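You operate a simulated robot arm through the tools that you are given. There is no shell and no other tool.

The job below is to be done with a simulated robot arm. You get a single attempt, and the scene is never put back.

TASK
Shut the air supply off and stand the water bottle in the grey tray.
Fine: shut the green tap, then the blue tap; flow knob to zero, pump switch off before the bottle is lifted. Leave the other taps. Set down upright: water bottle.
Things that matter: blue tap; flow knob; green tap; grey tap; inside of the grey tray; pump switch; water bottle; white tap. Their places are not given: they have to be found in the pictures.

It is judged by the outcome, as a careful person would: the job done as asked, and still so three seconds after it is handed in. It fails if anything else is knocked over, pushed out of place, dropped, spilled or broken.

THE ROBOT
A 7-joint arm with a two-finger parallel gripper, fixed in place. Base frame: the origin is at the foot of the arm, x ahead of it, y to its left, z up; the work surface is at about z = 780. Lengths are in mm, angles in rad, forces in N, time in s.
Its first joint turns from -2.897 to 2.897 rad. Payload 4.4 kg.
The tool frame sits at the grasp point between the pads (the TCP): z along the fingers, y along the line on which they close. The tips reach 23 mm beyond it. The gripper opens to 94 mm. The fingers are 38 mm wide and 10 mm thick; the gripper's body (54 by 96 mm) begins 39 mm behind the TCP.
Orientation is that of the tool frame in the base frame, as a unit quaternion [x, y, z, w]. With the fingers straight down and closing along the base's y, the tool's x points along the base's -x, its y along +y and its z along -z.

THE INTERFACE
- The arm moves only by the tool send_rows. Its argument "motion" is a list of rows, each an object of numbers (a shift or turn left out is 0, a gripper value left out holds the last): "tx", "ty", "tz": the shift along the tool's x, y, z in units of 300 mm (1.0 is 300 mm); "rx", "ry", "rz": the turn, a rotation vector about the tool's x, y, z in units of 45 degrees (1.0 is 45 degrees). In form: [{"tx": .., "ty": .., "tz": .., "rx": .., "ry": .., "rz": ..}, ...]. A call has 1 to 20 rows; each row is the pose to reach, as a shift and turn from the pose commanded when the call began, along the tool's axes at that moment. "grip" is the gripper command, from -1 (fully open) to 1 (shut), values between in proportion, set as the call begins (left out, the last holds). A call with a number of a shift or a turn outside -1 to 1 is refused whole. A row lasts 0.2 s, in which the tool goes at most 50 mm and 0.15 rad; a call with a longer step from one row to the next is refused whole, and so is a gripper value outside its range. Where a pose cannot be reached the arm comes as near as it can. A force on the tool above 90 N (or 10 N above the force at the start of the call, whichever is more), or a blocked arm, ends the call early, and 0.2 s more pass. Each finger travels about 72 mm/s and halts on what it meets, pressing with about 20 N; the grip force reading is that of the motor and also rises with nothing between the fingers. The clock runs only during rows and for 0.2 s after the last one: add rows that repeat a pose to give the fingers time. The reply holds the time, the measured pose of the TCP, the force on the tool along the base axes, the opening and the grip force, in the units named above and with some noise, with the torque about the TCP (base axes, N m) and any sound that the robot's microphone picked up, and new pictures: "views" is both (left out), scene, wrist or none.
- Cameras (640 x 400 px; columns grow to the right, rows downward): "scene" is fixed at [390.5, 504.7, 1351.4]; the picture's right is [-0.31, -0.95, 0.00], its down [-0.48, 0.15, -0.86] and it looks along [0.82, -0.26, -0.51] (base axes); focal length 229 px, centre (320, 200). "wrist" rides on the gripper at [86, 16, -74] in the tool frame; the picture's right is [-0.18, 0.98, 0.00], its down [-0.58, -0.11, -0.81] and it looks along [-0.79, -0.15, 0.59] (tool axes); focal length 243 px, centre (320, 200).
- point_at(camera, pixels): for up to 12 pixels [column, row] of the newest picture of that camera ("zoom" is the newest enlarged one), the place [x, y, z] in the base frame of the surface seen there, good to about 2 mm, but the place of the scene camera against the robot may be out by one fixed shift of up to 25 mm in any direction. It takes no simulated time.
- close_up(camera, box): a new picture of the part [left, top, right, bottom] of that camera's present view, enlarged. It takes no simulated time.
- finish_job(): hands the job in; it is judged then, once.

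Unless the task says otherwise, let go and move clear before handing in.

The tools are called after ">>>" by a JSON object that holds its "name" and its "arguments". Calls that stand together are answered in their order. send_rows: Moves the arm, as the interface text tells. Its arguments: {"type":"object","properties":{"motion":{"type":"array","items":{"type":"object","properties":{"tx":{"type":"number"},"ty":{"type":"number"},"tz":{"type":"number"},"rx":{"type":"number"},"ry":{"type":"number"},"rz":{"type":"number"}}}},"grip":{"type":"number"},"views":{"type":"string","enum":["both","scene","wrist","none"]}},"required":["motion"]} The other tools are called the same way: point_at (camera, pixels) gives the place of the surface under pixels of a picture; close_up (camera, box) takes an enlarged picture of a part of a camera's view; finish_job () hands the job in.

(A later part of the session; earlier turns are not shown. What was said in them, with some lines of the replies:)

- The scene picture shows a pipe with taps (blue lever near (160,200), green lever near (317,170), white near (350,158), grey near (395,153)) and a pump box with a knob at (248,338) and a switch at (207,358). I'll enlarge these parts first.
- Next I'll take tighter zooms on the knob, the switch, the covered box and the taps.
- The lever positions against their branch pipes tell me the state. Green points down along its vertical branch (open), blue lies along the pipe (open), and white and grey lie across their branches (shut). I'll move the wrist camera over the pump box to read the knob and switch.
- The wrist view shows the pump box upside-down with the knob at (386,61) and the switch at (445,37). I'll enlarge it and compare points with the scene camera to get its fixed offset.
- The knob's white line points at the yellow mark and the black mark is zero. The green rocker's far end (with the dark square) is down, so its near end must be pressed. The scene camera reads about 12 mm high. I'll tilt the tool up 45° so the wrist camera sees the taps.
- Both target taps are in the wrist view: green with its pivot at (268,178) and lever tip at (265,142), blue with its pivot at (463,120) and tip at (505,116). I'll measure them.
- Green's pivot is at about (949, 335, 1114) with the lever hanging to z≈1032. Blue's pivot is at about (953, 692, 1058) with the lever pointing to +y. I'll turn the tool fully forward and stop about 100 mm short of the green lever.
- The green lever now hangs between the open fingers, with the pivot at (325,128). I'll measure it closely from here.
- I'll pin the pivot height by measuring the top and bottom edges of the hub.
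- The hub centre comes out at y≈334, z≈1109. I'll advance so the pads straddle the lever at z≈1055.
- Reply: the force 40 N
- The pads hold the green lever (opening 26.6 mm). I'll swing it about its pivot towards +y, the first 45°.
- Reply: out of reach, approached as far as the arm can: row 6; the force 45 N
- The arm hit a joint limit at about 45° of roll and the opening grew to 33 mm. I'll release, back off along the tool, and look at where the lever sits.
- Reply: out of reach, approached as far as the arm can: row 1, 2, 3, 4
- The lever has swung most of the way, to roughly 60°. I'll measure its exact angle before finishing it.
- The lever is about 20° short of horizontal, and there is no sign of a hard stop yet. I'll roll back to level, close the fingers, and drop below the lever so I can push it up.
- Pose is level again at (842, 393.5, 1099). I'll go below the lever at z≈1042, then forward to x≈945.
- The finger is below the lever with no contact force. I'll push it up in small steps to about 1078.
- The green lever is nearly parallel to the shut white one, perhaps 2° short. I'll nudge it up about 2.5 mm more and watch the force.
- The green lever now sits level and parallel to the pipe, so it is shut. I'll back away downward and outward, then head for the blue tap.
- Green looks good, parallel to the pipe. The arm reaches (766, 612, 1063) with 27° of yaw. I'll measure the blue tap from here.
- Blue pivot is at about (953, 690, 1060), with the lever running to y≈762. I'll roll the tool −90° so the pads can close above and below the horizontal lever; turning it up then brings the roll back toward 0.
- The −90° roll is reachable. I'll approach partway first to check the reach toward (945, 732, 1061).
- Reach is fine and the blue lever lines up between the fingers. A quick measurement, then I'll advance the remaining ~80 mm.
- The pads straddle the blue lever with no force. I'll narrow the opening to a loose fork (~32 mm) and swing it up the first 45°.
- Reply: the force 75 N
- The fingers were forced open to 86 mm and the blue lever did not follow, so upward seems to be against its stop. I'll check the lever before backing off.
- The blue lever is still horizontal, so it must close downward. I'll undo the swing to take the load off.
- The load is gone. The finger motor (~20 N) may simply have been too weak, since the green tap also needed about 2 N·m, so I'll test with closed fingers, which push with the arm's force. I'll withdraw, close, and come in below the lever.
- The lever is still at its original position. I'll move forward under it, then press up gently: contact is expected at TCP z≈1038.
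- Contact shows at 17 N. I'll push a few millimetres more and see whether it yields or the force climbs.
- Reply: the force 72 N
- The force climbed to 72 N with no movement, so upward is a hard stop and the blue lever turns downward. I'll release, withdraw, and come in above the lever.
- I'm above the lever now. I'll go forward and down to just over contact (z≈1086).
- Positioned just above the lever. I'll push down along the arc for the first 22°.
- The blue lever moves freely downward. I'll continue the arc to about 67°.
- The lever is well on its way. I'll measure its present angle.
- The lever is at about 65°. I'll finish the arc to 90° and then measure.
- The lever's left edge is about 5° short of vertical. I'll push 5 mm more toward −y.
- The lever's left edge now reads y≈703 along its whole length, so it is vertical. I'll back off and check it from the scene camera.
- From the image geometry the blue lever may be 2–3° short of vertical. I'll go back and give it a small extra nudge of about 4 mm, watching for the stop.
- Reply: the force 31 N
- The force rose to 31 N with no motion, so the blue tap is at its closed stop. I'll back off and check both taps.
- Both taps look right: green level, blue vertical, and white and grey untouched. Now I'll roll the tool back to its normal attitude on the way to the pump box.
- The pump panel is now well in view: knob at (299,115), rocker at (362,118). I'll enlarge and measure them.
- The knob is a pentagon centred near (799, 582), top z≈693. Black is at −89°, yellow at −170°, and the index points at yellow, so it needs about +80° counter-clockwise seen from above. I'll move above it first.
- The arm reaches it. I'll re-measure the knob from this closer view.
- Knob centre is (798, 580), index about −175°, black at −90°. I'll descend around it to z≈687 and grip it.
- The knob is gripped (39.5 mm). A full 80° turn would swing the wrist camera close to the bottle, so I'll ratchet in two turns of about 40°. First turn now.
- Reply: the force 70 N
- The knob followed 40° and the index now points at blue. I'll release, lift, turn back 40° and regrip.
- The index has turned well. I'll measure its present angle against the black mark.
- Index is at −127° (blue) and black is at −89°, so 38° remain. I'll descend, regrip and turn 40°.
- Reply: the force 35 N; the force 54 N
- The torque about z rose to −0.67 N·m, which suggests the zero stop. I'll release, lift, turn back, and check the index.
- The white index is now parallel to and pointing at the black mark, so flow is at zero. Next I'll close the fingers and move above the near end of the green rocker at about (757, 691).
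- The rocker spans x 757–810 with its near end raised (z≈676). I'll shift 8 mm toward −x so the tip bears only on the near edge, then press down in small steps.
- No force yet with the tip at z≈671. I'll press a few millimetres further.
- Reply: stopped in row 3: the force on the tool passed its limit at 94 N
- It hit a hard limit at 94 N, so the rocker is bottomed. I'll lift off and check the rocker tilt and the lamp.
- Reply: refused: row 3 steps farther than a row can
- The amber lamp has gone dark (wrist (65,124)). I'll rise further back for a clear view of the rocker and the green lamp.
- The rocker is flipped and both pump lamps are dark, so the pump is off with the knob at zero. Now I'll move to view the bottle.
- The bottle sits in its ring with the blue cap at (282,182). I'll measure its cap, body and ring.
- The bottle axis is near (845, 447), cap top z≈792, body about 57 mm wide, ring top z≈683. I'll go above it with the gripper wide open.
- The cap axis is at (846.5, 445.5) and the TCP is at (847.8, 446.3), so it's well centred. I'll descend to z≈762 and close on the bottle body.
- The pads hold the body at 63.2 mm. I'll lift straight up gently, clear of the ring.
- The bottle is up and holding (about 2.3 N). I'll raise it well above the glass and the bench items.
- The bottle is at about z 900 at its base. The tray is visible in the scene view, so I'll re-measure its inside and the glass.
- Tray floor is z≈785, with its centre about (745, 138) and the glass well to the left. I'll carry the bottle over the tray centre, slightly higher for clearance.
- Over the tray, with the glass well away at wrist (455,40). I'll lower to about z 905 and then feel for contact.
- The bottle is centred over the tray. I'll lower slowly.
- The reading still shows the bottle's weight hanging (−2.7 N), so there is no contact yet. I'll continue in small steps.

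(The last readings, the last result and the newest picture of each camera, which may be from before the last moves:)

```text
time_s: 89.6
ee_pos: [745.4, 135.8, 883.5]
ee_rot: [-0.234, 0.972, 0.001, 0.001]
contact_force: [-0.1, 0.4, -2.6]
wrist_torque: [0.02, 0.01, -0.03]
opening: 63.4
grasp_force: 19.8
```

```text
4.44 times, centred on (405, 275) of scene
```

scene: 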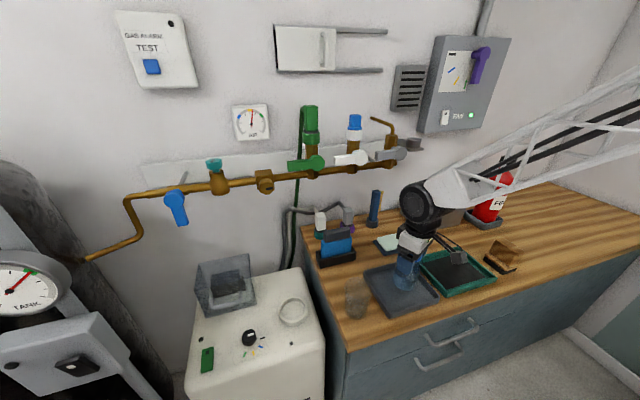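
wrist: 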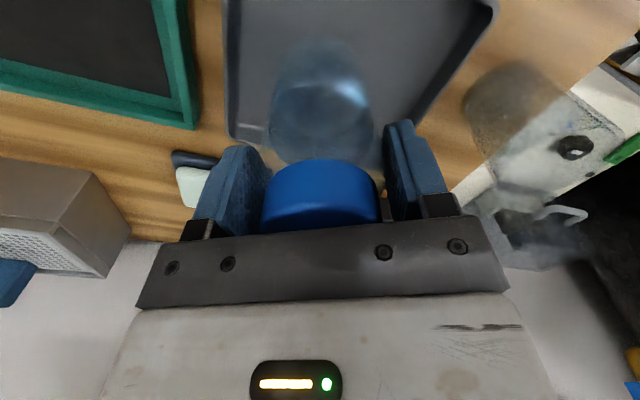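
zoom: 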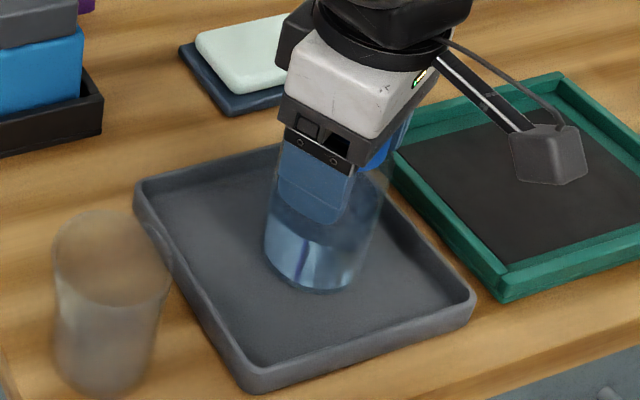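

>>> {"name": "send_rows", "arguments": {"views": "none", "motion": [{"tz": 0.004}, {"tz": 0.007}, {"tz": 0.007}]}}

>>> {"name": "send_rows", "arguments": {"views": "none", "motion": [{"tz": 0.003}, {"tz": 0.006}, {"tz": 0.006}]}}

```text
time_s: 90.4
ee_pos: [744.9, 135.7, 881.1]
ee_rot: [-0.233, 0.972, 0.0, 0.001]
contact_force: [-0.5, 1.4, -0.3]
wrist_torque: [0.0, 0.02, -0.03]
opening: 63.3
grasp_force: 19.4
```

```text
time_s: 91.2
ee_pos: [745.4, 135.5, 879.0]
ee_rot: [-0.234, 0.972, 0.001, 0.002]
contact_force: [4.8, 0.8, 14.6]
wrist_torque: [-0.04, -0.25, 0.13]
opening: 63.4
grasp_force: 19.8
```

Contact is felt (+14.6 N), so the bottle is standing on the tray floor. I'll relax 1 mm, then open the fingers.

>>> {"name": "send_rows", "arguments": {"views": "none", "motion": [{"tz": -0.004}, {"tz": -0.004}]}}

>>> {"name": "send_rows", "arguments": {"grip": -1, "motion": [{"tz": 0}, {"tz": 0}, {"tz": 0}, {"tz": 0}]}}

>>> {"name": "close_up", "arguments": {"camera": "scene", "box": [370, 230, 440, 320]}}

```text
time_s: 91.8
ee_pos: [744.0, 135.7, 880.7]
ee_rot: [-0.234, 0.972, 0.0, 0.001]
contact_force: [2.6, 2.4, 6.0]
wrist_torque: [0.0, -0.33, 0.05]
opening: 63.0
grasp_force: 20.1
```

```text
time_s: 92.8
ee_pos: [745.1, 135.9, 879.4]
ee_rot: [-0.233, 0.972, 0.0, 0.001]
contact_force: [0.0, 0.8, 0.4]
wrist_torque: [-0.03, -0.02, 0.0]
opening: 94.2
grasp_force: 0.1
```

scene: 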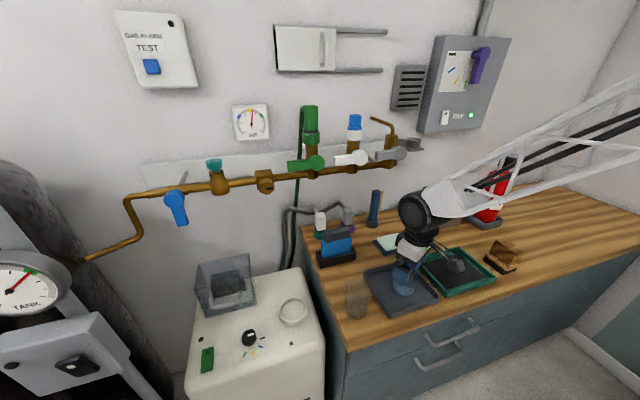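
wrist: 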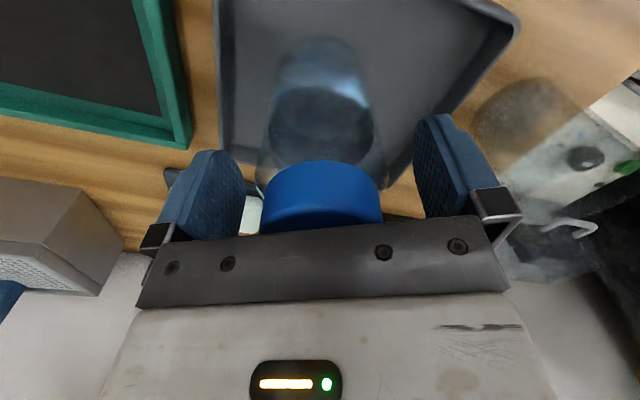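

```text
4.44 times, centred on (405, 275) of scene
```

zoom: 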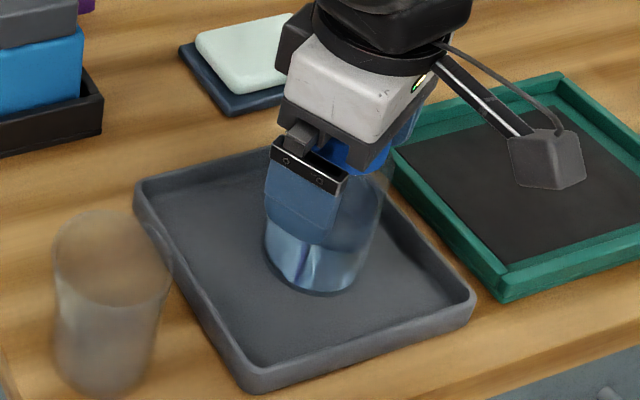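

The fingers are open and the bottle stands upright in the tray. I'll rise straight up and check everything.

>>> {"name": "send_rows", "arguments": {"views": "none", "motion": [{"tz": -0.05}, {"tz": -0.12}, {"tz": -0.22}, {"tz": -0.35}, {"tz": -0.5}, {"tz": -0.65}, {"tz": -0.8}]}}

>>> {"name": "send_rows", "arguments": {"motion": [{"tx": 0.15}, {"tx": 0.3}, {"tx": 0.45}, {"tx": 0.6}, {"tx": 0.6}]}}

>>> {"name": "close_up", "arguments": {"camera": "scene", "box": [300, 190, 480, 330]}}

>>> {"name": "close_up", "arguments": {"camera": "scene", "box": [120, 90, 440, 290]}}

>>> {"name": "close_up", "arguments": {"camera": "scene", "box": [180, 250, 330, 390]}}

```text
time_s: 94.4
ee_pos: [745.7, 134.4, 1118.2]
ee_rot: [-0.233, 0.972, 0.001, 0.0]
contact_force: [-0.1, 0.3, -0.2]
wrist_torque: [-0.02, 0.01, 0.0]
opening: 94.0
grasp_force: 0.1
```

```text
time_s: 95.6
ee_pos: [581.9, 53.4, 1118.8]
ee_rot: [-0.233, 0.972, 0.0, 0.001]
contact_force: [0.6, -0.2, -0.1]
wrist_torque: [0.0, 0.0, -0.01]
opening: 94.1
grasp_force: 0.0
```

scene: 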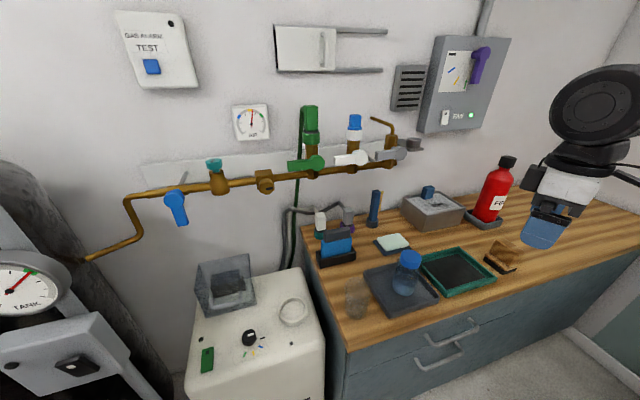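
wrist: 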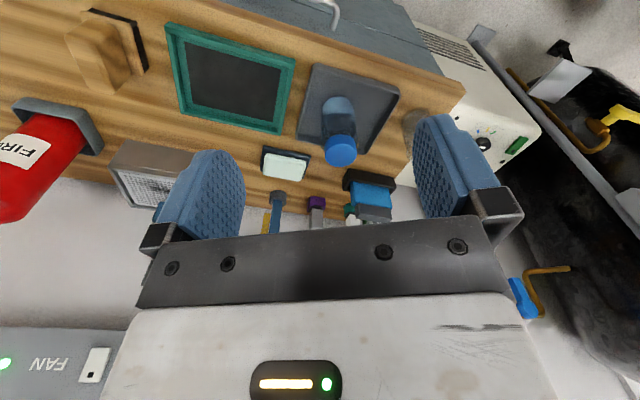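

```text
2.86 times, centred on (390, 260) of scene
```

zoom: 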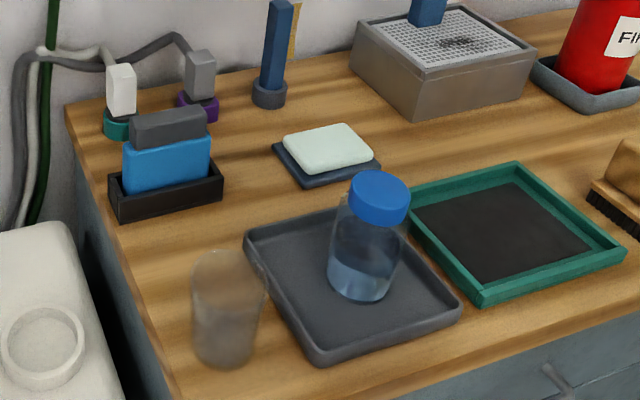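

```text
2.00 times, centred on (280, 190) of scene
```

zoom: 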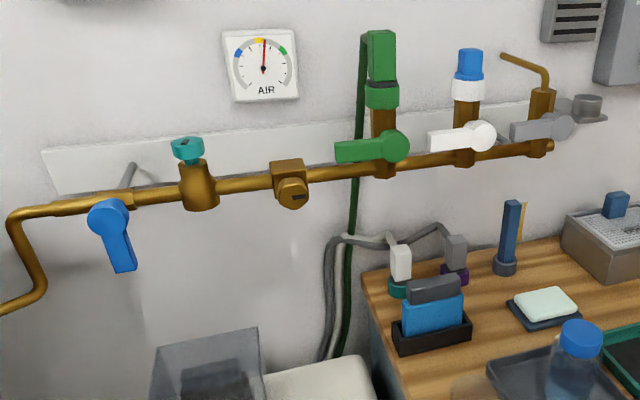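

```text
2.86 times, centred on (255, 320) of scene
```

zoom: 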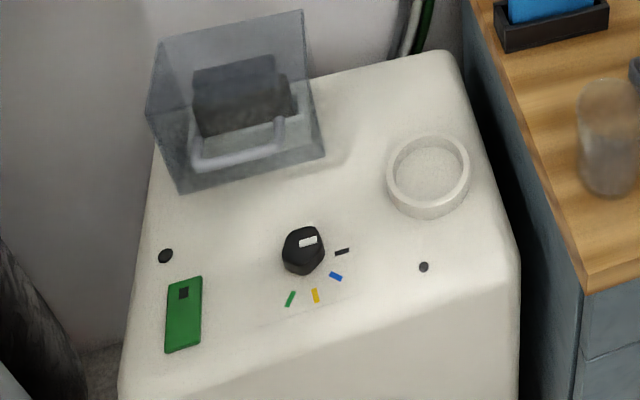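

The final views show the bottle upright inside the grey tray at (405,275), the green lever level, the blue lever vertical, and the white and grey levers unmoved. The knob index is at the black mark, the pump lamps are dark, and the glass and other items are where they were. The arm is clear, so I'm handing in.

>>> {"name": "finish_job", "arguments": {}}

```text
The job is handed in.
```

The air supply is shut off and the water bottle is standing upright in the grey tray. I've handed the job in, but I don't have the verdict yet.

- **Green tap:** shut first. Its lever is now level, across its branch pipe.
- **Blue tap:** shut second, by turning the lever down against its stop. I first pushed it up, which turned out to be against the other stop, and pressed with about 70 N before reversing. I saw no damage.
- **Flow knob:** at zero, with the white line pointing at the black mark. None of the marks are labelled, so I took black as zero.
- **Pump switch:** off before the bottle was lifted, and the pump lamps are dark.
- **Water bottle:** set down near the middle of the tray, with the gripper released and moved clear.

The white and grey taps were left alone. In the last pictures nothing else was moved, spilled or knocked over. The AIR gauge needle still reads about the same as at the start.
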